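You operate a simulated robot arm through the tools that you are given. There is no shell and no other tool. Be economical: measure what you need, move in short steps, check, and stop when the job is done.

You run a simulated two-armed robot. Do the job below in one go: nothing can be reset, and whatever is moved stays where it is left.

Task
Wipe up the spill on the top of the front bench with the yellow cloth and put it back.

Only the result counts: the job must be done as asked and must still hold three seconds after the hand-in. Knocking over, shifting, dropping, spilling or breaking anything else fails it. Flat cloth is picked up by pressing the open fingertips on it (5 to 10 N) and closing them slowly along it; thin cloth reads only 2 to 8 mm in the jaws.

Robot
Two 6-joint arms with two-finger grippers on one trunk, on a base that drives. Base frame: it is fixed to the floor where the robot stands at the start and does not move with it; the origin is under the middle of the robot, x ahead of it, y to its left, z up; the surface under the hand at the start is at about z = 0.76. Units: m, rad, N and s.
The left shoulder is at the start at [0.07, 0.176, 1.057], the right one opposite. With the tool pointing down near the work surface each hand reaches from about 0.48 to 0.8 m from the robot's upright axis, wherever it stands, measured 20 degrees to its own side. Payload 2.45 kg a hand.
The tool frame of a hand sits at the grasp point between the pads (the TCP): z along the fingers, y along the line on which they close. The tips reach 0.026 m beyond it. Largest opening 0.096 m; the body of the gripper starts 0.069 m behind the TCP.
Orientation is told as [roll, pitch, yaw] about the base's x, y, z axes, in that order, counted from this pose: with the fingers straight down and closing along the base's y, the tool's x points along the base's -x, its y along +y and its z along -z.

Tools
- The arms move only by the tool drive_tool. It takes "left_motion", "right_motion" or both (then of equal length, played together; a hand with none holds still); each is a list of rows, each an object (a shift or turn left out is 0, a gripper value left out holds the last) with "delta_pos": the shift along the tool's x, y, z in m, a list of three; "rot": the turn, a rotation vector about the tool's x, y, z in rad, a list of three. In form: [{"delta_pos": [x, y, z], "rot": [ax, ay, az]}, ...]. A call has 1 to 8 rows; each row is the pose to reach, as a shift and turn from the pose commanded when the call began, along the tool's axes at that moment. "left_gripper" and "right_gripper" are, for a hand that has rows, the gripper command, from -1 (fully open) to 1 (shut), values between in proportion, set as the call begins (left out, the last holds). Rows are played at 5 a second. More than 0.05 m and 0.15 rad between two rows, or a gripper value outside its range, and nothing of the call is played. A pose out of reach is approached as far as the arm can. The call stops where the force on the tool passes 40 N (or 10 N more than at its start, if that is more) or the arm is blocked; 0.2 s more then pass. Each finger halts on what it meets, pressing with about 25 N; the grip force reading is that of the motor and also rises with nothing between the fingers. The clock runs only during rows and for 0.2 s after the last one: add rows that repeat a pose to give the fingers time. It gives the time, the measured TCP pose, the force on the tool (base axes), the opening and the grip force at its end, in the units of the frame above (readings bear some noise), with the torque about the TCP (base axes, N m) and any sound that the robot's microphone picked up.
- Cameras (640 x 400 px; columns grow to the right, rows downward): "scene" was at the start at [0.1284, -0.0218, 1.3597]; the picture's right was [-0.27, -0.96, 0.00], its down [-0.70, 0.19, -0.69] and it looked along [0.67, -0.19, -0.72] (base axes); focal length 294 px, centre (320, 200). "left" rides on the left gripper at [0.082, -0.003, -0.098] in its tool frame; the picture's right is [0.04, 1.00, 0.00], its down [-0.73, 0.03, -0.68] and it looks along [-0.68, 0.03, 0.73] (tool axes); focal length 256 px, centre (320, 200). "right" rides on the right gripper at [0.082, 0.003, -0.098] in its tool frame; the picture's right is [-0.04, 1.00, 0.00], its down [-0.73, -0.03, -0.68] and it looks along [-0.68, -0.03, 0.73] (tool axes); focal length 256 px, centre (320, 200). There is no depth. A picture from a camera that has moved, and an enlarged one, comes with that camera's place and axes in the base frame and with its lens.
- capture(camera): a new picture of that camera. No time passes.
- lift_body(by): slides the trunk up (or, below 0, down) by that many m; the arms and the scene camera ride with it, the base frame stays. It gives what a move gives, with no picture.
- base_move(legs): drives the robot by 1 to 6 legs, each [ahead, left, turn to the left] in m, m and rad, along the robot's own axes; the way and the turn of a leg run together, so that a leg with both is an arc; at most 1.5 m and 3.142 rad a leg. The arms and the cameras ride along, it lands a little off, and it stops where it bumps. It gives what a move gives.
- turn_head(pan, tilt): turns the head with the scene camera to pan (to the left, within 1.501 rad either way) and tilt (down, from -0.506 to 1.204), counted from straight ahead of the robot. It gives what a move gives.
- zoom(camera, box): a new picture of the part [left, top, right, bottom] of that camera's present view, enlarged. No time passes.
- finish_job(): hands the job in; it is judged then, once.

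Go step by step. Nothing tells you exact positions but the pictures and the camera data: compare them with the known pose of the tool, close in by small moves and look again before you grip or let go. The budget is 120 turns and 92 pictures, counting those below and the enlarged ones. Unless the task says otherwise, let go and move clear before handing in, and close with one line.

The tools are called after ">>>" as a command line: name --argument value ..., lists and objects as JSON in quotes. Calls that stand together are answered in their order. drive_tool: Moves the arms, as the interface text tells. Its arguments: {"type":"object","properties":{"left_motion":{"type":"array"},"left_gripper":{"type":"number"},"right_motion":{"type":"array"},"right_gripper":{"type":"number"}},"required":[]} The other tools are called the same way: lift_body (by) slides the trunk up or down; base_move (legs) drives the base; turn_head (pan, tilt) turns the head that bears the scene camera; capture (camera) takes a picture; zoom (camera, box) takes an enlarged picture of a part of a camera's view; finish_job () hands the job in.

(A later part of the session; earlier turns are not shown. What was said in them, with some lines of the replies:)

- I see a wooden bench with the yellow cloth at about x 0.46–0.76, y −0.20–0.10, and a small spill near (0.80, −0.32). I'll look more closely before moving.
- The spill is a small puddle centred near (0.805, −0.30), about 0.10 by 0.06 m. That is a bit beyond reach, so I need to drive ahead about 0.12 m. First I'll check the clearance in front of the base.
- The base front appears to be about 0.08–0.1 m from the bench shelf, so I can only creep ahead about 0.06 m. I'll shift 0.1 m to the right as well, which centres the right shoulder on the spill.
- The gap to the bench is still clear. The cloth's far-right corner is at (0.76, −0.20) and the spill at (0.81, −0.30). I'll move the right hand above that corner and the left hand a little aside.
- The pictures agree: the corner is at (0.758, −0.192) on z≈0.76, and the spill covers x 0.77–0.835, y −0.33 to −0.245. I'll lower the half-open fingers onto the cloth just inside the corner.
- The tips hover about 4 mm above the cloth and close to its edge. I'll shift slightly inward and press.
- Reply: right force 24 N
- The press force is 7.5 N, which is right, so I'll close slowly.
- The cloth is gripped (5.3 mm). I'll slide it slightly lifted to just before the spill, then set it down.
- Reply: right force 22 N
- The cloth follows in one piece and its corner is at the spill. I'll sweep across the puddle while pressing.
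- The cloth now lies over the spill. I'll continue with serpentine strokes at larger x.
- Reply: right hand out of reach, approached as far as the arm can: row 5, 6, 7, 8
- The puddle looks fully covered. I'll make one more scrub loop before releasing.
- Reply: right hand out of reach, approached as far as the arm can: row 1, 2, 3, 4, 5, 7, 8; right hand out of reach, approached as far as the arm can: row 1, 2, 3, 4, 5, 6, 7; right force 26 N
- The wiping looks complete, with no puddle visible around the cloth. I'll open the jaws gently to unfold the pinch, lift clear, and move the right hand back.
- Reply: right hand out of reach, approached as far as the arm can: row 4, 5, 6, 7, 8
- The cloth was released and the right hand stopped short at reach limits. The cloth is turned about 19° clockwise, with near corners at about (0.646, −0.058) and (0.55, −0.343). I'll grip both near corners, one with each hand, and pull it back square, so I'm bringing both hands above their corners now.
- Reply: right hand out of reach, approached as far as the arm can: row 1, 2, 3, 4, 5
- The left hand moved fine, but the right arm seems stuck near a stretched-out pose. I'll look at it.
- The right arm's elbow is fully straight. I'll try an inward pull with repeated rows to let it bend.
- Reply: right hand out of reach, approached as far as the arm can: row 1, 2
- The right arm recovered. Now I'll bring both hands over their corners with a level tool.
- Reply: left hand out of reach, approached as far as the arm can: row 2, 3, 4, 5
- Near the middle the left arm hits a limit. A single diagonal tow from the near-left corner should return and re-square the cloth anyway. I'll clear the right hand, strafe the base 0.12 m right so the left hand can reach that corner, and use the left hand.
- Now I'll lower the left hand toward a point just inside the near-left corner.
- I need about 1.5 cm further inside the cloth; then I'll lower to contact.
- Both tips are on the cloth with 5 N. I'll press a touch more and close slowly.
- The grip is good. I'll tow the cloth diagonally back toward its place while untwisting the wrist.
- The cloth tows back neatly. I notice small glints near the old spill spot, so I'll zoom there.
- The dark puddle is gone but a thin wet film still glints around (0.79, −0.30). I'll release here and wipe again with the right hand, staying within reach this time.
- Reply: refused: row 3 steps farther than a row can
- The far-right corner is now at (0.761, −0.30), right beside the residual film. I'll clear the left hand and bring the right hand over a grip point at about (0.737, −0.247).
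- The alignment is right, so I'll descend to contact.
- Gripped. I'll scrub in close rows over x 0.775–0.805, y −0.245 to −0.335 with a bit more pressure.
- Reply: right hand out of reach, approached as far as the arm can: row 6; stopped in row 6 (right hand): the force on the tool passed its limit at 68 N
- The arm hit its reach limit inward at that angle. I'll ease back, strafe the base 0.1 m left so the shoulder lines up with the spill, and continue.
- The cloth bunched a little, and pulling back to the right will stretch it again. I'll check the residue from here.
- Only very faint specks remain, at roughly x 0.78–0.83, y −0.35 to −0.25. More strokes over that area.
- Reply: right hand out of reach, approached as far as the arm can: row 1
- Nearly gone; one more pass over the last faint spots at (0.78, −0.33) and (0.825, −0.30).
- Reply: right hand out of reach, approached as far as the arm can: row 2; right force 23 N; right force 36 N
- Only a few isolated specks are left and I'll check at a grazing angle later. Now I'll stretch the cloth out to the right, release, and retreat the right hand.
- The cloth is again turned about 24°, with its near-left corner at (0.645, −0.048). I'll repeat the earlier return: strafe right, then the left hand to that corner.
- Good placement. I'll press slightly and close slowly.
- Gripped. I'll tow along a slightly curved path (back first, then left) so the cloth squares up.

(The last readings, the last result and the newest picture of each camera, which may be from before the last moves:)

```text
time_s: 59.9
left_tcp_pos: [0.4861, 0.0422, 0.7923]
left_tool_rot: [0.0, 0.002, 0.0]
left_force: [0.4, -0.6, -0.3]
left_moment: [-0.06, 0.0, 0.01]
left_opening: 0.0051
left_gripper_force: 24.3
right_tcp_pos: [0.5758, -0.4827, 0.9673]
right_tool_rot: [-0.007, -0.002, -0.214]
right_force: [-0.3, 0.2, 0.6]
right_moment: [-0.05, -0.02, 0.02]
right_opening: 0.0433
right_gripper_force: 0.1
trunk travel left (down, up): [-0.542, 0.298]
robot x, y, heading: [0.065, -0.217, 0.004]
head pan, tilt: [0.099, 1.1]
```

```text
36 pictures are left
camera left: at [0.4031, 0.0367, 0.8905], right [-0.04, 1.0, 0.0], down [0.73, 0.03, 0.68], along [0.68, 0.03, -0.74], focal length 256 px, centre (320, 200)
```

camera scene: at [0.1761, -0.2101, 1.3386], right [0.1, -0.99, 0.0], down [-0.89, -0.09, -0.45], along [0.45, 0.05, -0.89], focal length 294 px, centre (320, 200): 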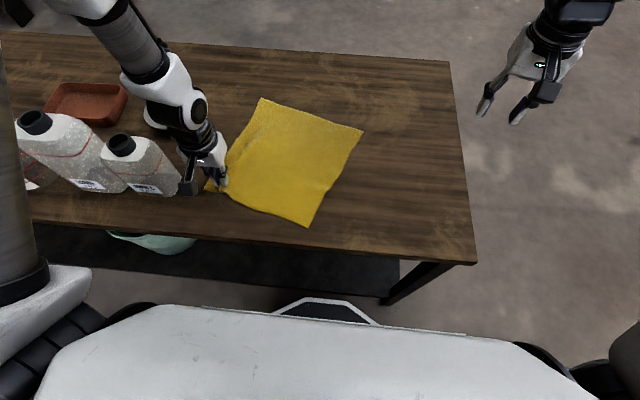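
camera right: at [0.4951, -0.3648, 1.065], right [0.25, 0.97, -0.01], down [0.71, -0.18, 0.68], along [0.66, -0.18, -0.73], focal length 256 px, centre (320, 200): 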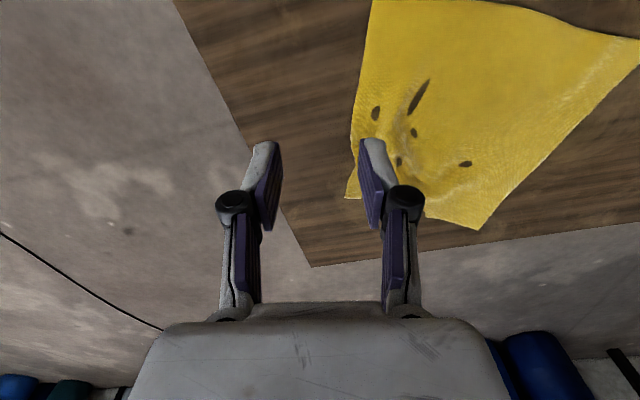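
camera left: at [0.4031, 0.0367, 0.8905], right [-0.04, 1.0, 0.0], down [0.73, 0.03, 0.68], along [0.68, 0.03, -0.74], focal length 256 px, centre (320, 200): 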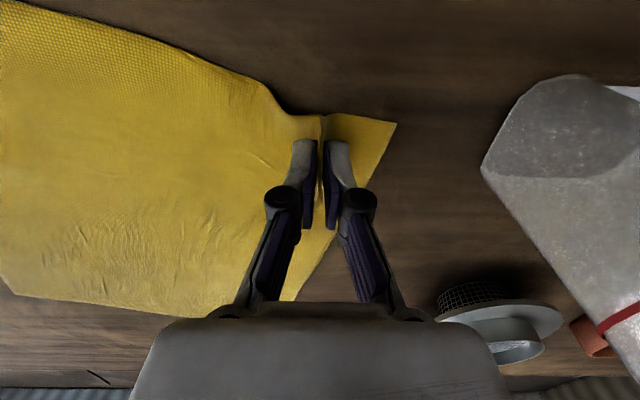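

The near-left corner is home, but the cloth is still turned about 20°. I'll hold that corner with the left hand as a pivot and bring the right hand to the far-right corner at about (0.676, −0.267) to swing it square.

>>> drive_tool --left_motion '[{"delta_pos": [0, 0, 0.003]}, {"delta_pos": [0, 0, 0.004]}, {"delta_pos": [0, 0, 0.004]}, {"delta_pos": [0, 0, 0.004]}, {"delta_pos": [0, 0, 0.004]}, {"delta_pos": [0, 0, 0.004]}, {"delta_pos": [0, 0, 0.004]}]' --right_motion '[{"delta_pos": [-0.003, 0.04, 0.019], "rot": [0, 0, 0.02]}, {"delta_pos": [-0.007, 0.081, 0.037], "rot": [0, 0, 0.04]}, {"delta_pos": [-0.01, 0.121, 0.056], "rot": [0, 0, 0.06]}, {"delta_pos": [-0.014, 0.161, 0.074], "rot": [0, 0, 0.08]}, {"delta_pos": [-0.017, 0.202, 0.093], "rot": [0, 0, 0.1]}, {"delta_pos": [-0.02, 0.242, 0.111], "rot": [0, 0, 0.12]}, {"delta_pos": [-0.024, 0.282, 0.13], "rot": [0, 0, 0.146]}]'

>>> capture --camera "right"

```text
time_s: 61.5
left_tcp_pos: [0.488, 0.0407, 0.7887]
left_tool_rot: [0.003, 0.005, 0.0]
left_force: [-0.3, -0.7, -0.5]
left_moment: [-0.04, 0.04, -0.02]
left_opening: 0.0027
left_gripper_force: 21.7
right_tcp_pos: [0.7002, -0.2594, 0.8275]
right_tool_rot: [-0.005, 0.002, -0.365]
right_force: [0.7, 0.1, 0.2]
right_moment: [0.03, 0.03, 0.02]
right_opening: 0.0429
right_gripper_force: 0.1
right hand out of reach, approached as far as the arm can: row 5, 6, 7
trunk travel left (down, up): [-0.542, 0.298]
robot x, y, heading: [0.0609, -0.2227, 0.004]
head pan, tilt: [0.099, 1.1]
```

```text
35 pictures are left
camera right: at [0.6277, -0.2276, 0.9255], right [0.39, 0.92, 0.0], down [0.68, -0.29, 0.68], along [0.62, -0.27, -0.74], focal length 256 px, centre (320, 200)
```

right: 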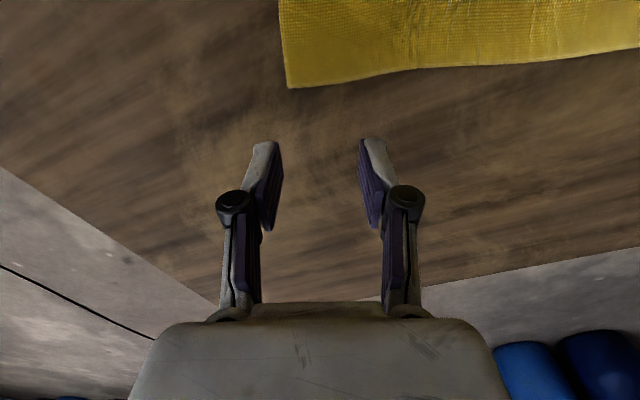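

The right hand can't reach inward enough from here. I'll release the pivot, raise both hands, and strafe the base 0.12 m left so the right hand can take the far-right corner.

>>> drive_tool --left_motion '[{"delta_pos": [0, 0, 0.001]}, {"delta_pos": [0, 0, 0.001]}]' --left_gripper 0.1

>>> drive_tool --left_motion '[{"delta_pos": [0, 0, -0.035]}, {"delta_pos": [0, 0, -0.07]}, {"delta_pos": [0, 0, -0.105]}, {"delta_pos": [0, 0, -0.14]}, {"delta_pos": [0, 0, -0.175]}, {"delta_pos": [0, 0, -0.21]}, {"delta_pos": [0, 0, -0.245]}, {"delta_pos": [0, 0, -0.27]}]' --right_motion '[{"delta_pos": [0, 0, -0.01]}, {"delta_pos": [0.01, -0.01, -0.02]}, {"delta_pos": [0.02, -0.02, -0.03]}, {"delta_pos": [0.03, -0.02, -0.04]}, {"delta_pos": [0.03, -0.02, -0.04]}, {"delta_pos": [0.03, -0.02, -0.04]}, {"delta_pos": [0.03, -0.02, -0.04]}, {"delta_pos": [0.03, -0.02, -0.04]}]'

>>> base_move --legs '[[0, 0.12, 0]]'

>>> capture --camera "scene"

>>> capture --camera "right"

```text
time_s: 62.1
left_tcp_pos: [0.4874, 0.0399, 0.7876]
left_tool_rot: [0.002, 0.002, 0.0]
left_force: [0.2, -0.9, -0.1]
left_moment: [0.02, 0.01, 0.02]
left_opening: 0.0433
left_gripper_force: 0.1
right_tcp_pos: [0.6993, -0.2594, 0.8278]
right_tool_rot: [-0.006, 0.001, -0.364]
right_force: [0.0, -0.5, 0.4]
right_moment: [0.01, 0.02, 0.0]
right_opening: 0.043
right_gripper_force: 0.0
trunk travel left (down, up): [-0.542, 0.298]
robot x, y, heading: [0.0635, -0.2184, 0.002]
head pan, tilt: [0.099, 1.1]
```

```text
time_s: 63.9
left_tcp_pos: [0.4976, 0.0408, 1.0545]
left_tool_rot: [0.002, 0.004, 0.002]
left_force: [0.8, 1.3, -0.3]
left_moment: [0.0, 0.03, -0.03]
left_opening: 0.0432
left_gripper_force: 0.1
left hand out of reach, approached as far as the arm can: row 8
right_tcp_pos: [0.6722, -0.2915, 0.861]
right_tool_rot: [0.004, 0.031, -0.386]
right_force: [-0.8, -0.1, -0.1]
right_moment: [-0.01, 0.05, -0.01]
right_opening: 0.0435
right_gripper_force: 0.0
right hand out of reach, approached as far as the arm can: row 2, 3, 4, 5, 6, 7, 8
trunk travel left (down, up): [-0.542, 0.298]
robot x, y, heading: [0.0605, -0.2204, 0.006]
head pan, tilt: [0.099, 1.1]
```

```text
time_s: 65.1
left_tcp_pos: [0.4972, 0.163, 1.0538]
left_tool_rot: [0.002, 0.003, 0.001]
left_force: [0.2, 0.1, -0.5]
left_moment: [-0.03, 0.0, -0.01]
left_opening: 0.0433
left_gripper_force: 0.1
right_tcp_pos: [0.6741, -0.1671, 0.8693]
right_tool_rot: [0.011, 0.021, -0.387]
right_force: [0.5, -0.2, 0.7]
right_moment: [-0.01, 0.04, 0.02]
right_opening: 0.0432
right_gripper_force: 0.0
trunk travel left (down, up): [-0.542, 0.298]
robot x, y, heading: [0.0619, -0.0975, 0.009]
head pan, tilt: [0.099, 1.1]
```

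```text
34 pictures are left
camera scene: at [0.1757, -0.0895, 1.3386], right [0.11, -0.99, 0.0], down [-0.89, -0.09, -0.45], along [0.45, 0.05, -0.89], focal length 294 px, centre (320, 200)
```

scene: 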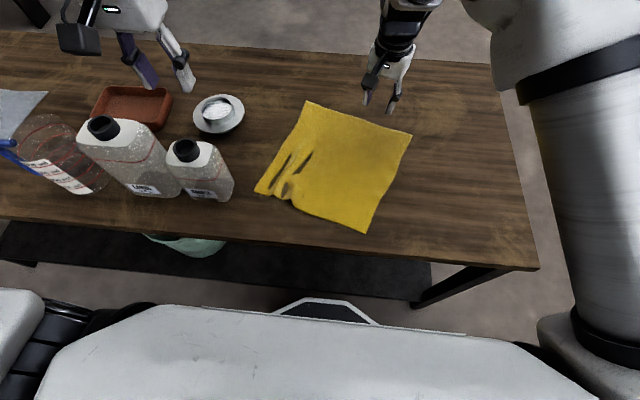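

```text
33 pictures are left
camera right: at [0.6028, -0.1362, 0.9685], right [0.42, 0.91, 0.01], down [0.68, -0.32, 0.66], along [0.61, -0.27, -0.75], focal length 256 px, centre (320, 200)
```

right: 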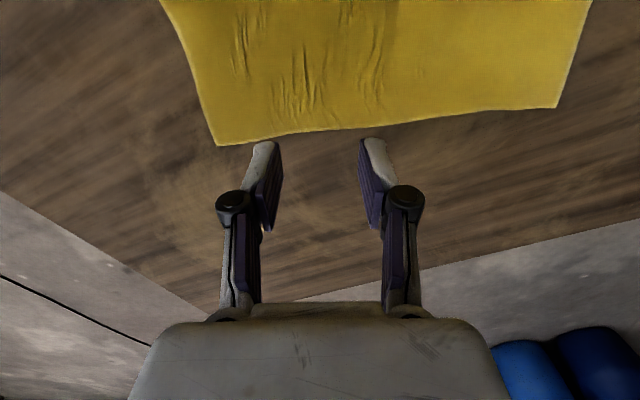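

The near-left corner is home; the far-right is at (0.673, −0.265) and should go to (0.76, −0.196). I'll take the far-right corner.

>>> drive_tool --right_motion '[{"delta_pos": [-0.002, -0.02, 0.02], "rot": [0.005, -0.01, 0]}, {"delta_pos": [-0.005, -0.047, 0.045], "rot": [0.011, -0.021, 0]}, {"delta_pos": [-0.005, -0.047, 0.069], "rot": [0.011, -0.021, 0]}]'

>>> capture --camera "right"

```text
time_s: 65.9
left_tcp_pos: [0.4983, 0.1647, 1.0538]
left_tool_rot: [0.002, 0.005, 0.002]
left_force: [-0.1, -0.7, 0.4]
left_moment: [0.0, -0.01, 0.0]
left_opening: 0.0433
left_gripper_force: 0.1
right_tcp_pos: [0.6606, -0.2095, 0.7986]
right_tool_rot: [-0.003, 0.0, -0.387]
right_force: [0.6, 0.1, 0.1]
right_moment: [0.05, 0.0, -0.02]
right_opening: 0.0432
right_gripper_force: 0.0
trunk travel left (down, up): [-0.542, 0.298]
robot x, y, heading: [0.0617, -0.099, 0.007]
head pan, tilt: [0.099, 1.1]
```

```text
32 pictures are left
camera right: at [0.5876, -0.1774, 0.8967], right [0.41, 0.91, 0.0], down [0.67, -0.3, 0.68], along [0.62, -0.28, -0.73], focal length 256 px, centre (320, 200)
```

right: 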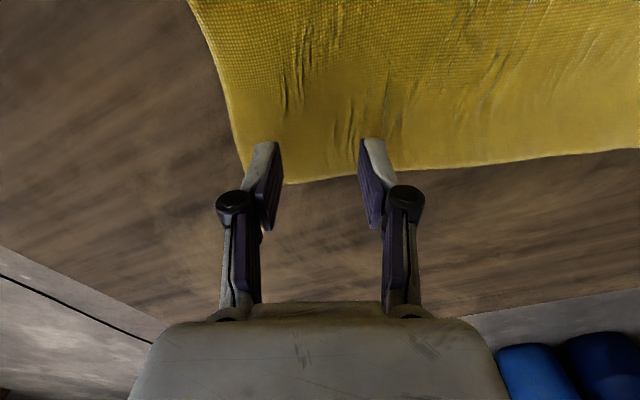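

>>> drive_tool --right_motion '[{"delta_pos": [0.004, 0.006, 0.006]}, {"delta_pos": [0.004, 0.006, 0.011]}, {"delta_pos": [0.004, 0.006, 0.0135]}, {"delta_pos": [0.004, 0.006, 0.0138]}]'

>>> drive_tool --right_motion '[{"delta_pos": [0, 0, 0.0005]}]' --right_gripper 0.35

>>> drive_tool --right_motion '[{"delta_pos": [0, 0, 0]}]' --right_gripper 0.6

>>> drive_tool --right_motion '[{"delta_pos": [0, 0, 0]}]' --right_gripper 0.8

>>> drive_tool --right_motion '[{"delta_pos": [0, 0, 0]}, {"delta_pos": [0, 0, 0]}]' --right_gripper 1

>>> capture --camera "right"

```text
time_s: 66.9
left_tcp_pos: [0.495, 0.164, 1.0537]
left_tool_rot: [0.001, 0.005, 0.002]
left_force: [0.3, -0.7, -0.1]
left_moment: [0.02, 0.0, 0.01]
left_opening: 0.0434
left_gripper_force: 0.0
right_tcp_pos: [0.6595, -0.2042, 0.7866]
right_tool_rot: [-0.001, -0.001, -0.387]
right_force: [-0.3, 0.8, 3.2]
right_moment: [-0.02, 0.0, -0.01]
right_opening: 0.043
right_gripper_force: 0.1
trunk travel left (down, up): [-0.542, 0.298]
robot x, y, heading: [0.0611, -0.0977, 0.002]
head pan, tilt: [0.099, 1.1]
```

```text
time_s: 67.3
left_tcp_pos: [0.4963, 0.1654, 1.0554]
left_tool_rot: [0.002, 0.005, 0.001]
left_force: [0.2, 1.2, 0.0]
left_moment: [-0.01, 0.04, -0.01]
left_opening: 0.0431
left_gripper_force: 0.0
right_tcp_pos: [0.6589, -0.2043, 0.7861]
right_tool_rot: [0.003, -0.004, -0.387]
right_force: [1.0, 1.3, 18.1]
right_moment: [0.07, -0.08, 0.01]
right_opening: 0.0316
right_gripper_force: 8.1
trunk travel left (down, up): [-0.542, 0.298]
robot x, y, heading: [0.0615, -0.0962, 0.004]
head pan, tilt: [0.099, 1.1]
```

```text
time_s: 67.7
left_tcp_pos: [0.4945, 0.1642, 1.0556]
left_tool_rot: [0.002, 0.002, 0.002]
left_force: [0.7, -0.7, -0.3]
left_moment: [0.03, -0.01, 0.03]
left_opening: 0.0431
left_gripper_force: 0.0
right_tcp_pos: [0.6589, -0.2046, 0.787]
right_tool_rot: [0.0, -0.004, -0.386]
right_force: [1.6, 5.4, 20.0]
right_moment: [0.29, -0.18, 0.01]
right_opening: 0.0199
right_gripper_force: 7.9
trunk travel left (down, up): [-0.542, 0.298]
robot x, y, heading: [0.0613, -0.097, 0.011]
head pan, tilt: [0.099, 1.1]
```

```text
time_s: 68.1
left_tcp_pos: [0.4939, 0.1639, 1.055]
left_tool_rot: [0.004, 0.002, 0.002]
left_force: [-0.2, -0.5, 0.2]
left_moment: [-0.02, 0.02, 0.03]
left_opening: 0.0432
left_gripper_force: 0.1
right_tcp_pos: [0.6585, -0.2057, 0.7863]
right_tool_rot: [0.002, -0.003, -0.388]
right_force: [1.2, 0.1, 19.7]
right_moment: [0.03, -0.11, 0.01]
right_opening: 0.009
right_gripper_force: 0.0
trunk travel left (down, up): [-0.542, 0.298]
robot x, y, heading: [0.0602, -0.0967, 0.01]
head pan, tilt: [0.099, 1.1]
```

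```text
time_s: 68.7
left_tcp_pos: [0.4944, 0.1643, 1.0542]
left_tool_rot: [0.003, 0.002, 0.001]
left_force: [-0.4, 0.1, 0.4]
left_moment: [-0.01, 0.0, 0.0]
left_opening: 0.043
left_gripper_force: 0.1
right_tcp_pos: [0.6592, -0.2053, 0.787]
right_tool_rot: [0.001, -0.004, -0.387]
right_force: [0.6, 0.0, 12.4]
right_moment: [0.0, 0.02, -0.02]
right_opening: 0.0044
right_gripper_force: 22.9
trunk travel left (down, up): [-0.542, 0.298]
robot x, y, heading: [0.0646, -0.1, 0.0]
head pan, tilt: [0.099, 1.1]
```

```text
31 pictures are left
camera right: at [0.5849, -0.1712, 0.8843], right [0.41, 0.91, 0.0], down [0.67, -0.3, 0.68], along [0.62, -0.28, -0.73], focal length 256 px, centre (320, 200)
```

right: 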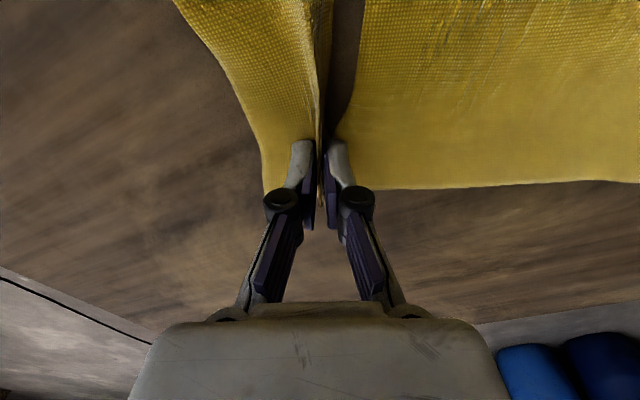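

Gripped. I'll swing the corner to its home while turning the wrist straight.

>>> drive_tool --right_motion '[{"delta_pos": [0, 0, -0.005]}, {"delta_pos": [-0.01, 0.022, -0.005], "rot": [0, 0, -0.1]}, {"delta_pos": [-0.02, 0.044, -0.005], "rot": [0, 0, -0.2]}, {"delta_pos": [-0.03, 0.065, -0.005], "rot": [0, 0, -0.3]}, {"delta_pos": [-0.04, 0.087, -0.005], "rot": [0, 0, -0.387]}, {"delta_pos": [-0.04, 0.087, -0.002], "rot": [0, 0, -0.387]}]'

>>> capture --camera "scene"

```text
time_s: 70.1
left_tcp_pos: [0.496, 0.1625, 1.0542]
left_tool_rot: [0.003, 0.003, 0.002]
left_force: [-0.2, 0.4, -0.5]
left_moment: [0.0, 0.0, 0.05]
left_opening: 0.043
left_gripper_force: 0.1
right_tcp_pos: [0.7289, -0.1423, 0.7902]
right_tool_rot: [0.001, -0.003, 0.001]
right_force: [-1.3, 0.1, 0.5]
right_moment: [0.03, -0.02, -0.02]
right_opening: 0.0032
right_gripper_force: 29.7
trunk travel left (down, up): [-0.542, 0.298]
robot x, y, heading: [0.0636, -0.0933, 0.006]
head pan, tilt: [0.099, 1.1]
```

```text
30 pictures are left
camera scene: at [0.1753, -0.0898, 1.3386], right [0.11, -0.99, 0.0], down [-0.89, -0.09, -0.45], along [0.45, 0.05, -0.89], focal length 294 px, centre (320, 200)
```

scene: 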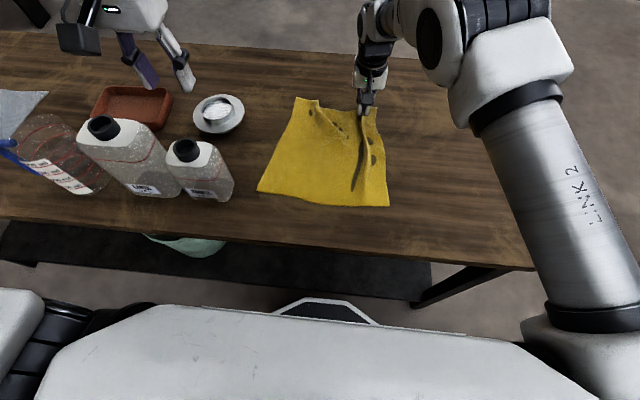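

Excellent: the cloth is square, with the near edge home and only the far-left corner about 6 cm short. I'll release the right hand, retreat it, and look.

>>> drive_tool --right_motion '[{"delta_pos": [0, 0, 0.002]}, {"delta_pos": [0, 0, 0.002]}]' --right_gripper 0.1

>>> drive_tool --right_motion '[{"delta_pos": [0, 0, -0.04]}, {"delta_pos": [0, 0, -0.08]}, {"delta_pos": [0.01, -0.04, -0.1]}, {"delta_pos": [0.03, -0.08, -0.12]}, {"delta_pos": [0.05, -0.12, -0.14]}, {"delta_pos": [0.07, -0.16, -0.16]}, {"delta_pos": [0.09, -0.2, -0.17]}]'

>>> capture --camera "scene"

>>> capture --camera "left"

```text
time_s: 70.7
left_tcp_pos: [0.496, 0.164, 1.0541]
left_tool_rot: [0.002, 0.003, 0.002]
left_force: [-0.2, -0.6, 0.0]
left_moment: [0.01, -0.02, 0.02]
left_opening: 0.0432
left_gripper_force: 0.1
right_tcp_pos: [0.7297, -0.1421, 0.7871]
right_tool_rot: [0.0, 0.0, 0.001]
right_force: [0.3, -1.0, 2.5]
right_moment: [0.02, 0.01, 0.0]
right_opening: 0.0431
right_gripper_force: 0.0
trunk travel left (down, up): [-0.542, 0.298]
robot x, y, heading: [0.0591, -0.0955, 0.001]
head pan, tilt: [0.099, 1.1]
```

```text
time_s: 72.3
left_tcp_pos: [0.4963, 0.1633, 1.055]
left_tool_rot: [0.004, 0.003, 0.003]
left_force: [0.8, -0.9, -0.1]
left_moment: [0.01, -0.05, -0.02]
left_opening: 0.0434
left_gripper_force: 0.0
right_tcp_pos: [0.6352, -0.3443, 0.9561]
right_tool_rot: [0.002, 0.0, 0.0]
right_force: [0.6, -0.8, 0.0]
right_moment: [0.03, -0.01, 0.02]
right_opening: 0.0431
right_gripper_force: 0.0
trunk travel left (down, up): [-0.542, 0.298]
robot x, y, heading: [0.063, -0.0977, 0.007]
head pan, tilt: [0.099, 1.1]
```

```text
29 pictures are left
camera scene: at [0.1745, -0.0917, 1.3387], right [0.11, -0.99, 0.0], down [-0.89, -0.09, -0.45], along [0.45, 0.05, -0.89], focal length 294 px, centre (320, 200)
```

scene: 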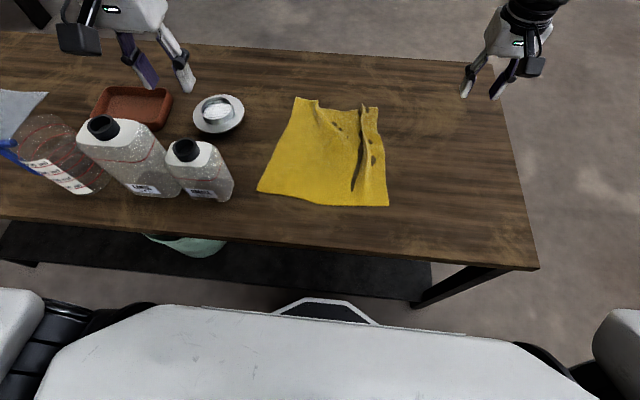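

```text
28 pictures are left
camera left: at [0.4124, 0.157, 1.1534], right [-0.04, 1.0, 0.0], down [0.74, 0.03, 0.68], along [0.68, 0.03, -0.74], focal length 256 px, centre (320, 200)
```

left: 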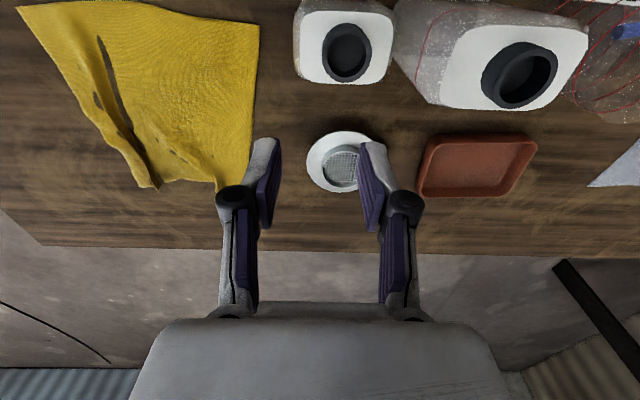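

One ridge remains near the right. I'll take the far-left corner at about (0.77, 0.037) with the left hand, to pull it 6 cm left and flatten things.

>>> drive_tool --left_motion '[{"delta_pos": [-0.03, -0.021, 0.0]}, {"delta_pos": [-0.06, -0.042, 0.02]}, {"delta_pos": [-0.09, -0.063, 0.052]}, {"delta_pos": [-0.12, -0.084, 0.084]}, {"delta_pos": [-0.15, -0.105, 0.118]}, {"delta_pos": [-0.18, -0.126, 0.15]}, {"delta_pos": [-0.21, -0.147, 0.184]}, {"delta_pos": [-0.239, -0.168, 0.216]}]'

>>> capture --camera "left"

```text
time_s: 74.1
left_tcp_pos: [0.7387, -0.003, 0.8342]
left_tool_rot: [0.002, 0.005, 0.003]
left_force: [-0.4, 0.0, -0.3]
left_moment: [0.0, 0.04, 0.01]
left_opening: 0.043
left_gripper_force: 0.0
right_tcp_pos: [0.6396, -0.3418, 0.9546]
right_tool_rot: [0.0, 0.002, 0.0]
right_force: [-0.1, -0.1, -0.4]
right_moment: [0.03, 0.01, 0.0]
right_opening: 0.0432
right_gripper_force: 0.0
trunk travel left (down, up): [-0.542, 0.298]
robot x, y, heading: [0.0622, -0.0978, 0.01]
head pan, tilt: [0.099, 1.1]
```

```text
27 pictures are left
camera left: at [0.655, -0.0085, 0.9323], right [-0.04, 1.0, 0.0], down [0.74, 0.03, 0.68], along [0.67, 0.03, -0.74], focal length 256 px, centre (320, 200)
```

left: 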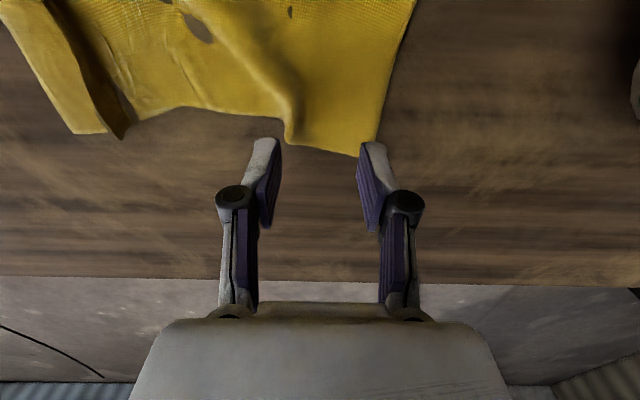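

>>> drive_tool --left_motion '[{"delta_pos": [0.006, 0.006, 0.02]}, {"delta_pos": [0.006, 0.006, 0.038]}, {"delta_pos": [0.006, 0.006, 0.046]}, {"delta_pos": [0.006, 0.006, 0.0485]}]' --left_gripper 0.3

>>> capture --camera "left"

```text
time_s: 75.1
left_tcp_pos: [0.7292, 0.0036, 0.7876]
left_tool_rot: [0.002, 0.005, 0.005]
left_force: [-0.7, 0.5, 0.6]
left_moment: [0.01, 0.02, 0.01]
left_opening: 0.0338
left_gripper_force: 0.1
right_tcp_pos: [0.6392, -0.3414, 0.9547]
right_tool_rot: [0.001, 0.001, -0.002]
right_force: [0.5, 0.4, 0.3]
right_moment: [0.02, -0.04, -0.01]
right_opening: 0.0434
right_gripper_force: 0.0
trunk travel left (down, up): [-0.542, 0.298]
robot x, y, heading: [0.0604, -0.0979, 0.001]
head pan, tilt: [0.099, 1.1]
```

```text
26 pictures are left
camera left: at [0.6459, -0.0022, 0.8865], right [-0.04, 1.0, 0.0], down [0.74, 0.03, 0.68], along [0.68, 0.03, -0.74], focal length 256 px, centre (320, 200)
```

left: 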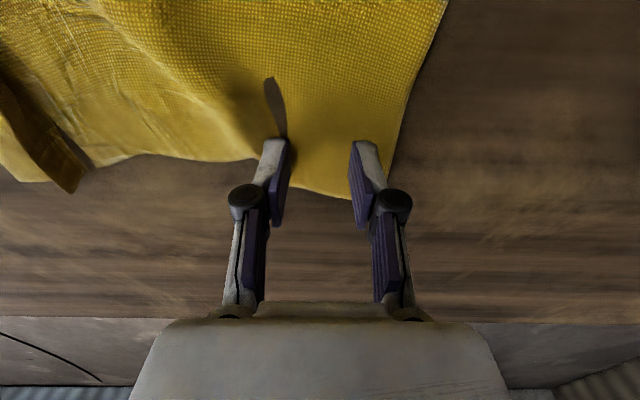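

>>> drive_tool --left_motion '[{"delta_pos": [0, 0, 0.001]}, {"delta_pos": [0, 0, 0.0018]}]'

>>> drive_tool --left_motion '[{"delta_pos": [0, 0, 0]}]' --left_gripper 0.55

>>> drive_tool --left_motion '[{"delta_pos": [0, 0, 0]}]' --left_gripper 0.8

>>> drive_tool --left_motion '[{"delta_pos": [0, 0, 0]}, {"delta_pos": [0, 0, 0]}]' --left_gripper 1

>>> drive_tool --left_motion '[{"delta_pos": [0, 0, -0.003]}, {"delta_pos": [0, 0.02, -0.004]}, {"delta_pos": [0, 0.04, -0.004]}, {"delta_pos": [0, 0.055, -0.004]}]'

>>> capture --camera "scene"

>>> capture --camera "left"

```text
time_s: 75.7
left_tcp_pos: [0.7286, 0.003, 0.7878]
left_tool_rot: [0.002, 0.004, 0.0]
left_force: [-0.3, -0.4, 5.0]
left_moment: [-0.03, 0.01, -0.02]
left_opening: 0.0335
left_gripper_force: 0.1
right_tcp_pos: [0.6381, -0.3421, 0.9555]
right_tool_rot: [-0.001, 0.001, -0.002]
right_force: [0.6, -0.6, -0.3]
right_moment: [0.0, 0.02, -0.02]
right_opening: 0.043
right_gripper_force: 0.0
trunk travel left (down, up): [-0.542, 0.298]
robot x, y, heading: [0.0587, -0.0957, 0.005]
head pan, tilt: [0.099, 1.1]
```

```text
time_s: 76.1
left_tcp_pos: [0.7291, 0.0033, 0.7886]
left_tool_rot: [0.001, 0.002, 0.002]
left_force: [1.1, 0.7, 6.9]
left_moment: [0.02, -0.03, 0.01]
left_opening: 0.0203
left_gripper_force: 0.1
right_tcp_pos: [0.6368, -0.3404, 0.9568]
right_tool_rot: [0.0, -0.002, -0.001]
right_force: [-0.4, -0.5, 0.3]
right_moment: [0.03, 0.0, 0.0]
right_opening: 0.0431
right_gripper_force: 0.1
trunk travel left (down, up): [-0.542, 0.298]
robot x, y, heading: [0.0654, -0.0969, 0.002]
head pan, tilt: [0.099, 1.1]
```

```text
time_s: 76.5
left_tcp_pos: [0.7291, 0.0033, 0.7876]
left_tool_rot: [0.003, 0.004, 0.002]
left_force: [-0.2, 0.6, 5.2]
left_moment: [-0.02, -0.01, 0.01]
left_opening: 0.0082
left_gripper_force: 0.1
right_tcp_pos: [0.6373, -0.343, 0.9554]
right_tool_rot: [-0.001, 0.002, 0.0]
right_force: [0.5, 0.4, -0.1]
right_moment: [0.01, 0.0, 0.01]
right_opening: 0.0435
right_gripper_force: 0.0
trunk travel left (down, up): [-0.542, 0.298]
robot x, y, heading: [0.0624, -0.0987, 0.002]
head pan, tilt: [0.099, 1.1]
```

```text
time_s: 77.1
left_tcp_pos: [0.7288, 0.0038, 0.7859]
left_tool_rot: [0.002, 0.003, 0.001]
left_force: [-0.9, -0.2, 2.7]
left_moment: [-0.03, 0.0, 0.06]
left_opening: 0.0023
left_gripper_force: 25.1
right_tcp_pos: [0.6377, -0.3425, 0.9558]
right_tool_rot: [0.001, 0.001, -0.001]
right_force: [-0.3, 0.0, -0.2]
right_moment: [0.01, 0.01, 0.04]
right_opening: 0.0432
right_gripper_force: 0.1
trunk travel left (down, up): [-0.542, 0.298]
robot x, y, heading: [0.0625, -0.0996, 0.006]
head pan, tilt: [0.099, 1.1]
```

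```text
time_s: 78.1
left_tcp_pos: [0.7289, 0.0599, 0.7902]
left_tool_rot: [0.002, 0.004, 0.003]
left_force: [0.5, -0.1, 0.1]
left_moment: [-0.01, -0.03, 0.01]
left_opening: 0.002
left_gripper_force: 25.0
right_tcp_pos: [0.6379, -0.3412, 0.9548]
right_tool_rot: [-0.003, -0.001, -0.001]
right_force: [-0.6, -0.5, -0.8]
right_moment: [-0.01, -0.01, -0.01]
right_opening: 0.0433
right_gripper_force: 0.1
trunk travel left (down, up): [-0.542, 0.298]
robot x, y, heading: [0.0611, -0.0955, 0.0]
head pan, tilt: [0.099, 1.1]
```

```text
25 pictures are left
camera scene: at [0.1757, -0.0894, 1.3386], right [0.11, -0.99, 0.0], down [-0.89, -0.09, -0.45], along [0.45, 0.05, -0.89], focal length 294 px, centre (320, 200)
```

scene: 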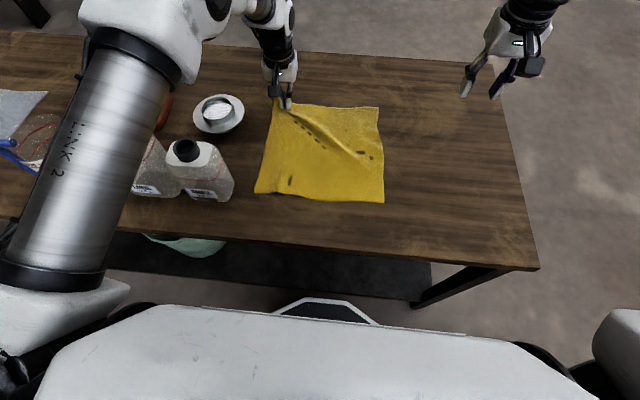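

```text
24 pictures are left
camera left: at [0.646, 0.0539, 0.8887], right [-0.04, 1.0, 0.0], down [0.74, 0.03, 0.68], along [0.68, 0.03, -0.74], focal length 256 px, centre (320, 200)
```

left: 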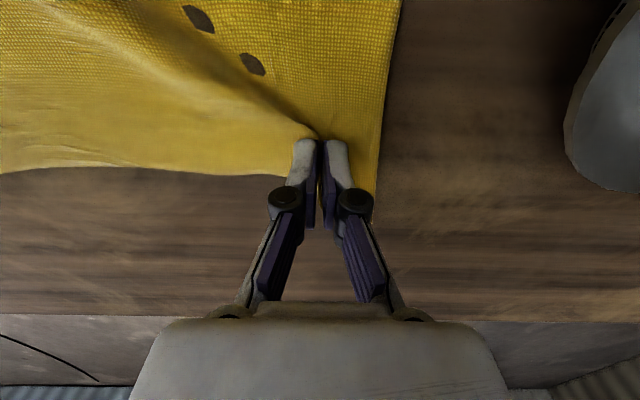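

The cloth corners are all within about 2 cm of where they started. I'll release, lift clear, and check the spill spot.

>>> drive_tool --left_motion '[{"delta_pos": [0, 0.004, 0.002]}, {"delta_pos": [0, 0.004, 0.002]}]' --left_gripper 0.2

>>> drive_tool --left_motion '[{"delta_pos": [0, 0, -0.04]}, {"delta_pos": [0, 0, -0.08]}, {"delta_pos": [0.01, 0, -0.12]}, {"delta_pos": [0.03, 0, -0.15]}, {"delta_pos": [0.06, 0, -0.18]}, {"delta_pos": [0.09, 0.0, -0.21]}, {"delta_pos": [0.12, 0.0, -0.23]}]'

>>> capture --camera "scene"

>>> capture --camera "right"

>>> capture --camera "left"

```text
time_s: 78.7
left_tcp_pos: [0.7278, 0.0634, 0.7893]
left_tool_rot: [0.003, 0.003, 0.001]
left_force: [0.7, -0.2, -0.5]
left_moment: [-0.01, -0.06, 0.01]
left_opening: 0.0387
left_gripper_force: 0.1
right_tcp_pos: [0.6389, -0.3428, 0.9552]
right_tool_rot: [0.0, 0.001, -0.001]
right_force: [-0.5, 0.1, -0.3]
right_moment: [0.03, 0.01, 0.05]
right_opening: 0.043
right_gripper_force: 0.2
trunk travel left (down, up): [-0.542, 0.298]
robot x, y, heading: [0.0613, -0.0928, 0.006]
head pan, tilt: [0.099, 1.1]
```

```text
time_s: 80.3
left_tcp_pos: [0.6066, 0.0614, 1.0224]
left_tool_rot: [0.004, 0.001, 0.001]
left_force: [-1.1, 0.5, 0.3]
left_moment: [0.03, -0.03, -0.01]
left_opening: 0.0383
left_gripper_force: 0.0
right_tcp_pos: [0.636, -0.3426, 0.9572]
right_tool_rot: [0.001, -0.003, 0.0]
right_force: [-0.2, -0.4, 0.0]
right_moment: [0.01, -0.04, 0.01]
right_opening: 0.0435
right_gripper_force: 0.1
trunk travel left (down, up): [-0.542, 0.298]
robot x, y, heading: [0.0635, -0.0969, 0.004]
head pan, tilt: [0.099, 1.1]
```

```text
23 pictures are left
camera scene: at [0.1732, -0.0903, 1.3388], right [0.11, -0.99, 0.0], down [-0.89, -0.09, -0.46], along [0.45, 0.05, -0.89], focal length 294 px, centre (320, 200)
```

scene: 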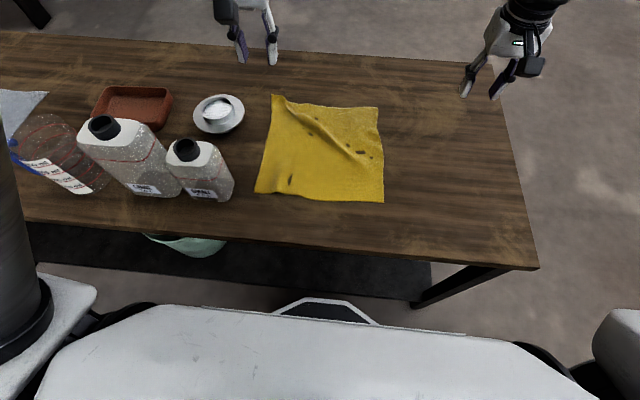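

```text
22 pictures are left
camera right: at [0.5558, -0.3393, 1.0539], right [0.04, 1.0, 0.0], down [0.73, -0.03, 0.68], along [0.68, -0.03, -0.73], focal length 256 px, centre (320, 200)
```

right: 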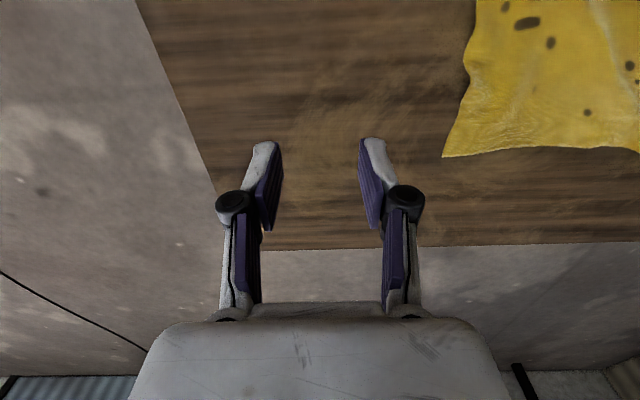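

```text
21 pictures are left
camera left: at [0.5235, 0.0568, 1.1204], right [-0.04, 1.0, 0.0], down [0.73, 0.03, 0.68], along [0.68, 0.03, -0.74], focal length 256 px, centre (320, 200)
```

left: 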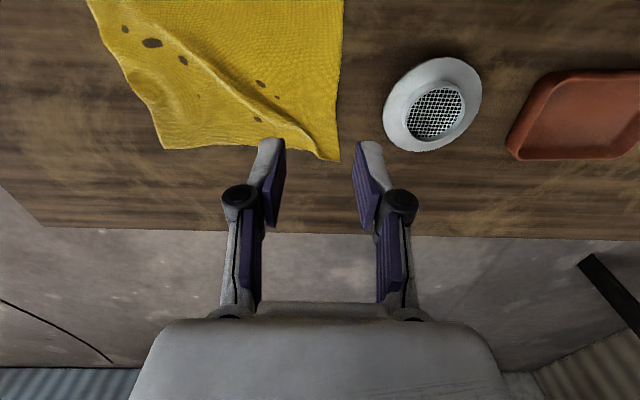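

The cloth is home and lies nearly flat. Let me check the spill spot at high zoom.

>>> zoom --camera "left" --box '[30, 120, 190, 220]'

>>> drive_tool --left_motion '[{"delta_pos": [0.016, -0.018, 0.0]}, {"delta_pos": [0.032, -0.036, 0.04], "rot": [0, 0, 0.05]}, {"delta_pos": [0.05, -0.055, 0.08], "rot": [0, 0, 0.1]}, {"delta_pos": [0.063, -0.073, 0.12], "rot": [0, 0, 0.1]}, {"delta_pos": [0.063, -0.073, 0.16], "rot": [0, 0, 0.1]}, {"delta_pos": [0.063, -0.073, 0.19], "rot": [0, 0, 0.1]}]'

>>> capture --camera "left"

>>> zoom --camera "left" --box '[0, 240, 200, 365]'

```text
4.00 times, centred on (110, 170) of left
camera zoom: at [0.5235, 0.0568, 1.1204], right [-0.04, 1.0, 0.0], down [0.73, 0.03, 0.68], along [0.68, 0.03, -0.74], focal length 1024 px, centre (1160, 320)
```

zoom: 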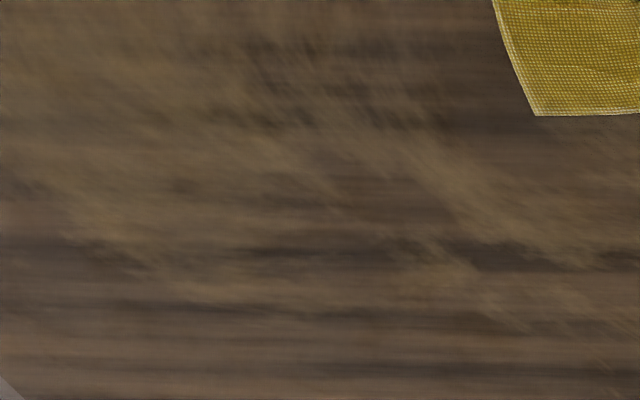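

```text
time_s: 81.7
left_tcp_pos: [0.5756, 0.0422, 0.8349]
left_tool_rot: [-0.052, 0.001, -0.051]
left_force: [-0.3, 0.5, 0.3]
left_moment: [-0.01, 0.0, 0.0]
left_opening: 0.0383
left_gripper_force: 0.0
left hand out of reach, approached as far as the arm can: row 3, 4, 5, 6
right_tcp_pos: [0.6382, -0.3417, 0.9553]
right_tool_rot: [0.0, -0.001, -0.001]
right_force: [0.3, -0.5, 0.0]
right_moment: [-0.03, 0.01, -0.02]
right_opening: 0.0432
right_gripper_force: 0.0
trunk travel left (down, up): [-0.542, 0.298]
robot x, y, heading: [0.061, -0.098, 0.008]
head pan, tilt: [0.099, 1.1]
```

```text
19 pictures are left
camera left: at [0.4914, 0.046, 0.9332], right [0.01, 1.0, -0.05], down [0.74, 0.03, 0.68], along [0.68, -0.04, -0.73], focal length 256 px, centre (320, 200)
```

left: 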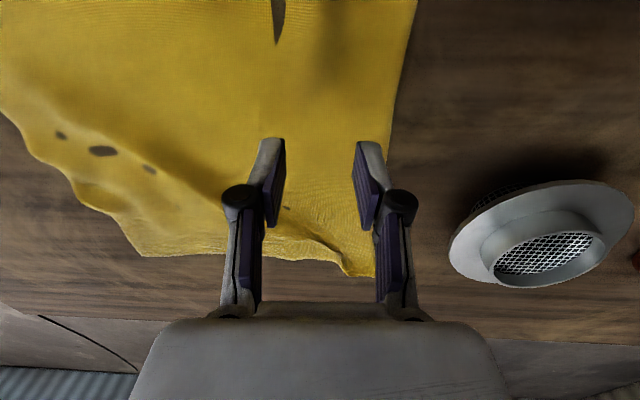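

```text
3.20 times, centred on (100, 302) of left
camera zoom: at [0.4914, 0.046, 0.9332], right [0.01, 1.0, -0.05], down [0.74, 0.03, 0.68], along [0.68, -0.04, -0.73], focal length 819 px, centre (1024, -128)
```

zoom: 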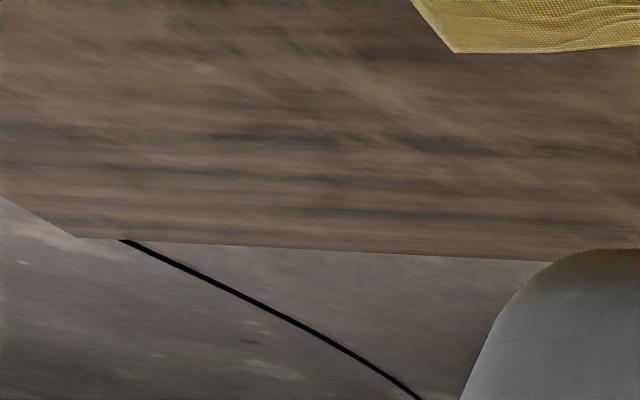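

The spot is clean with no glints left at this grazing view. I'll raise the left hand clear and take a last look.

>>> drive_tool --left_motion '[{"delta_pos": [0, 0, -0.04]}, {"delta_pos": [0, 0, -0.08]}, {"delta_pos": [0, 0, -0.12]}, {"delta_pos": [0, 0.02, -0.16]}, {"delta_pos": [0, 0.03, -0.2]}]' --right_motion '[{"delta_pos": [0, 0, -0.01]}, {"delta_pos": [0, -0.02, -0.02]}, {"delta_pos": [0.02, -0.04, -0.03]}, {"delta_pos": [0.04, -0.06, -0.04]}, {"delta_pos": [0.06, -0.06, -0.05]}]'

>>> capture --camera "scene"

>>> zoom --camera "scene" --box '[240, 50, 480, 215]'

```text
time_s: 82.4
left_tcp_pos: [0.5394, 0.0386, 0.8447]
left_tool_rot: [-0.078, 0.182, -0.055]
left_force: [-0.7, -0.4, 0.8]
left_moment: [0.0, -0.01, 0.0]
left_opening: 0.0384
left_gripper_force: 0.0
right_tcp_pos: [0.6331, -0.3651, 0.9768]
right_tool_rot: [0.0, -0.003, -0.001]
right_force: [-0.1, -0.5, 0.1]
right_moment: [-0.02, -0.02, 0.02]
right_opening: 0.0433
right_gripper_force: 0.1
trunk travel left (down, up): [-0.542, 0.298]
robot x, y, heading: [0.0625, -0.0991, 0.004]
head pan, tilt: [0.099, 1.1]
stopped in row 3 (left hand): the arm was blocked; the commanded pose is now the measured one
```

```text
17 pictures are left
camera scene: at [0.175, -0.0907, 1.3386], right [0.1, -0.99, 0.0], down [-0.89, -0.09, -0.45], along [0.45, 0.05, -0.89], focal length 294 px, centre (320, 200)
```

scene: 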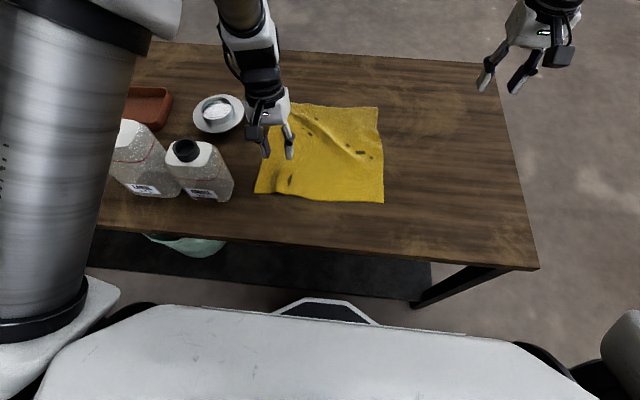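

```text
2.42 times, centred on (360, 132) of scene
camera zoom: at [0.175, -0.0907, 1.3386], right [0.1, -0.99, 0.0], down [-0.89, -0.09, -0.45], along [0.45, 0.05, -0.89], focal length 714 px, centre (223, 364)
```

zoom: 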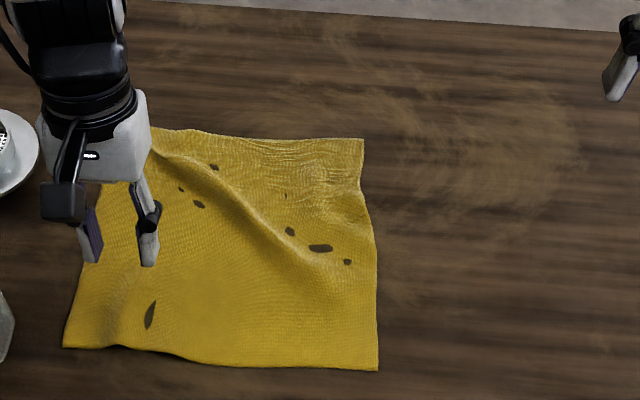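

The surface is clean. The left arm got blocked in an awkward bend, so I'll back it out forward and up gently.

>>> drive_tool --left_motion '[{"delta_pos": [-0.02, 0.01, -0.01], "rot": [0, -0.05, 0]}, {"delta_pos": [-0.04, 0.02, -0.025], "rot": [0, -0.1, 0]}, {"delta_pos": [-0.062, 0.03, -0.052], "rot": [0, -0.15, 0]}, {"delta_pos": [-0.08, 0.03, -0.08], "rot": [0, -0.18, 0]}]'

>>> capture --camera "scene"

```text
time_s: 83.4
left_tcp_pos: [0.6327, 0.0673, 0.9065]
left_tool_rot: [-0.07, 0.001, -0.046]
left_force: [0.2, 0.0, 0.2]
left_moment: [-0.02, 0.02, 0.01]
left_opening: 0.0385
left_gripper_force: 0.0
right_tcp_pos: [0.6324, -0.3645, 0.9761]
right_tool_rot: [0.0, -0.001, -0.002]
right_force: [-0.6, 0.4, 0.0]
right_moment: [0.03, 0.01, -0.02]
right_opening: 0.0431
right_gripper_force: 0.1
trunk travel left (down, up): [-0.542, 0.298]
robot x, y, heading: [0.0627, -0.0954, 0.003]
head pan, tilt: [0.099, 1.1]
```

```text
15 pictures are left
camera scene: at [0.1758, -0.09, 1.3385], right [0.11, -0.99, 0.0], down [-0.89, -0.09, -0.45], along [0.45, 0.05, -0.89], focal length 294 px, centre (320, 200)
```

scene: 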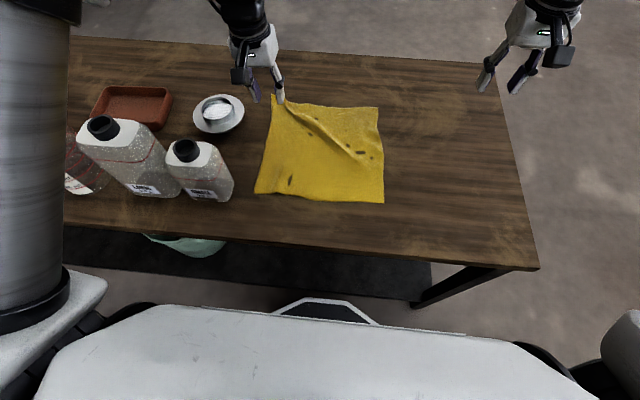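

The left hand is clear above the bench, the cloth lies in its original place, the spill spot looks clean and the other items are undisturbed. I'm handing in now.

>>> finish_job

```text
The job is handed in.
```

I wiped up the spill with the yellow cloth and put the cloth back: its corners are within about 2 cm of where they started, a small ridge remains in it, and nothing else on the bench appears to have moved.
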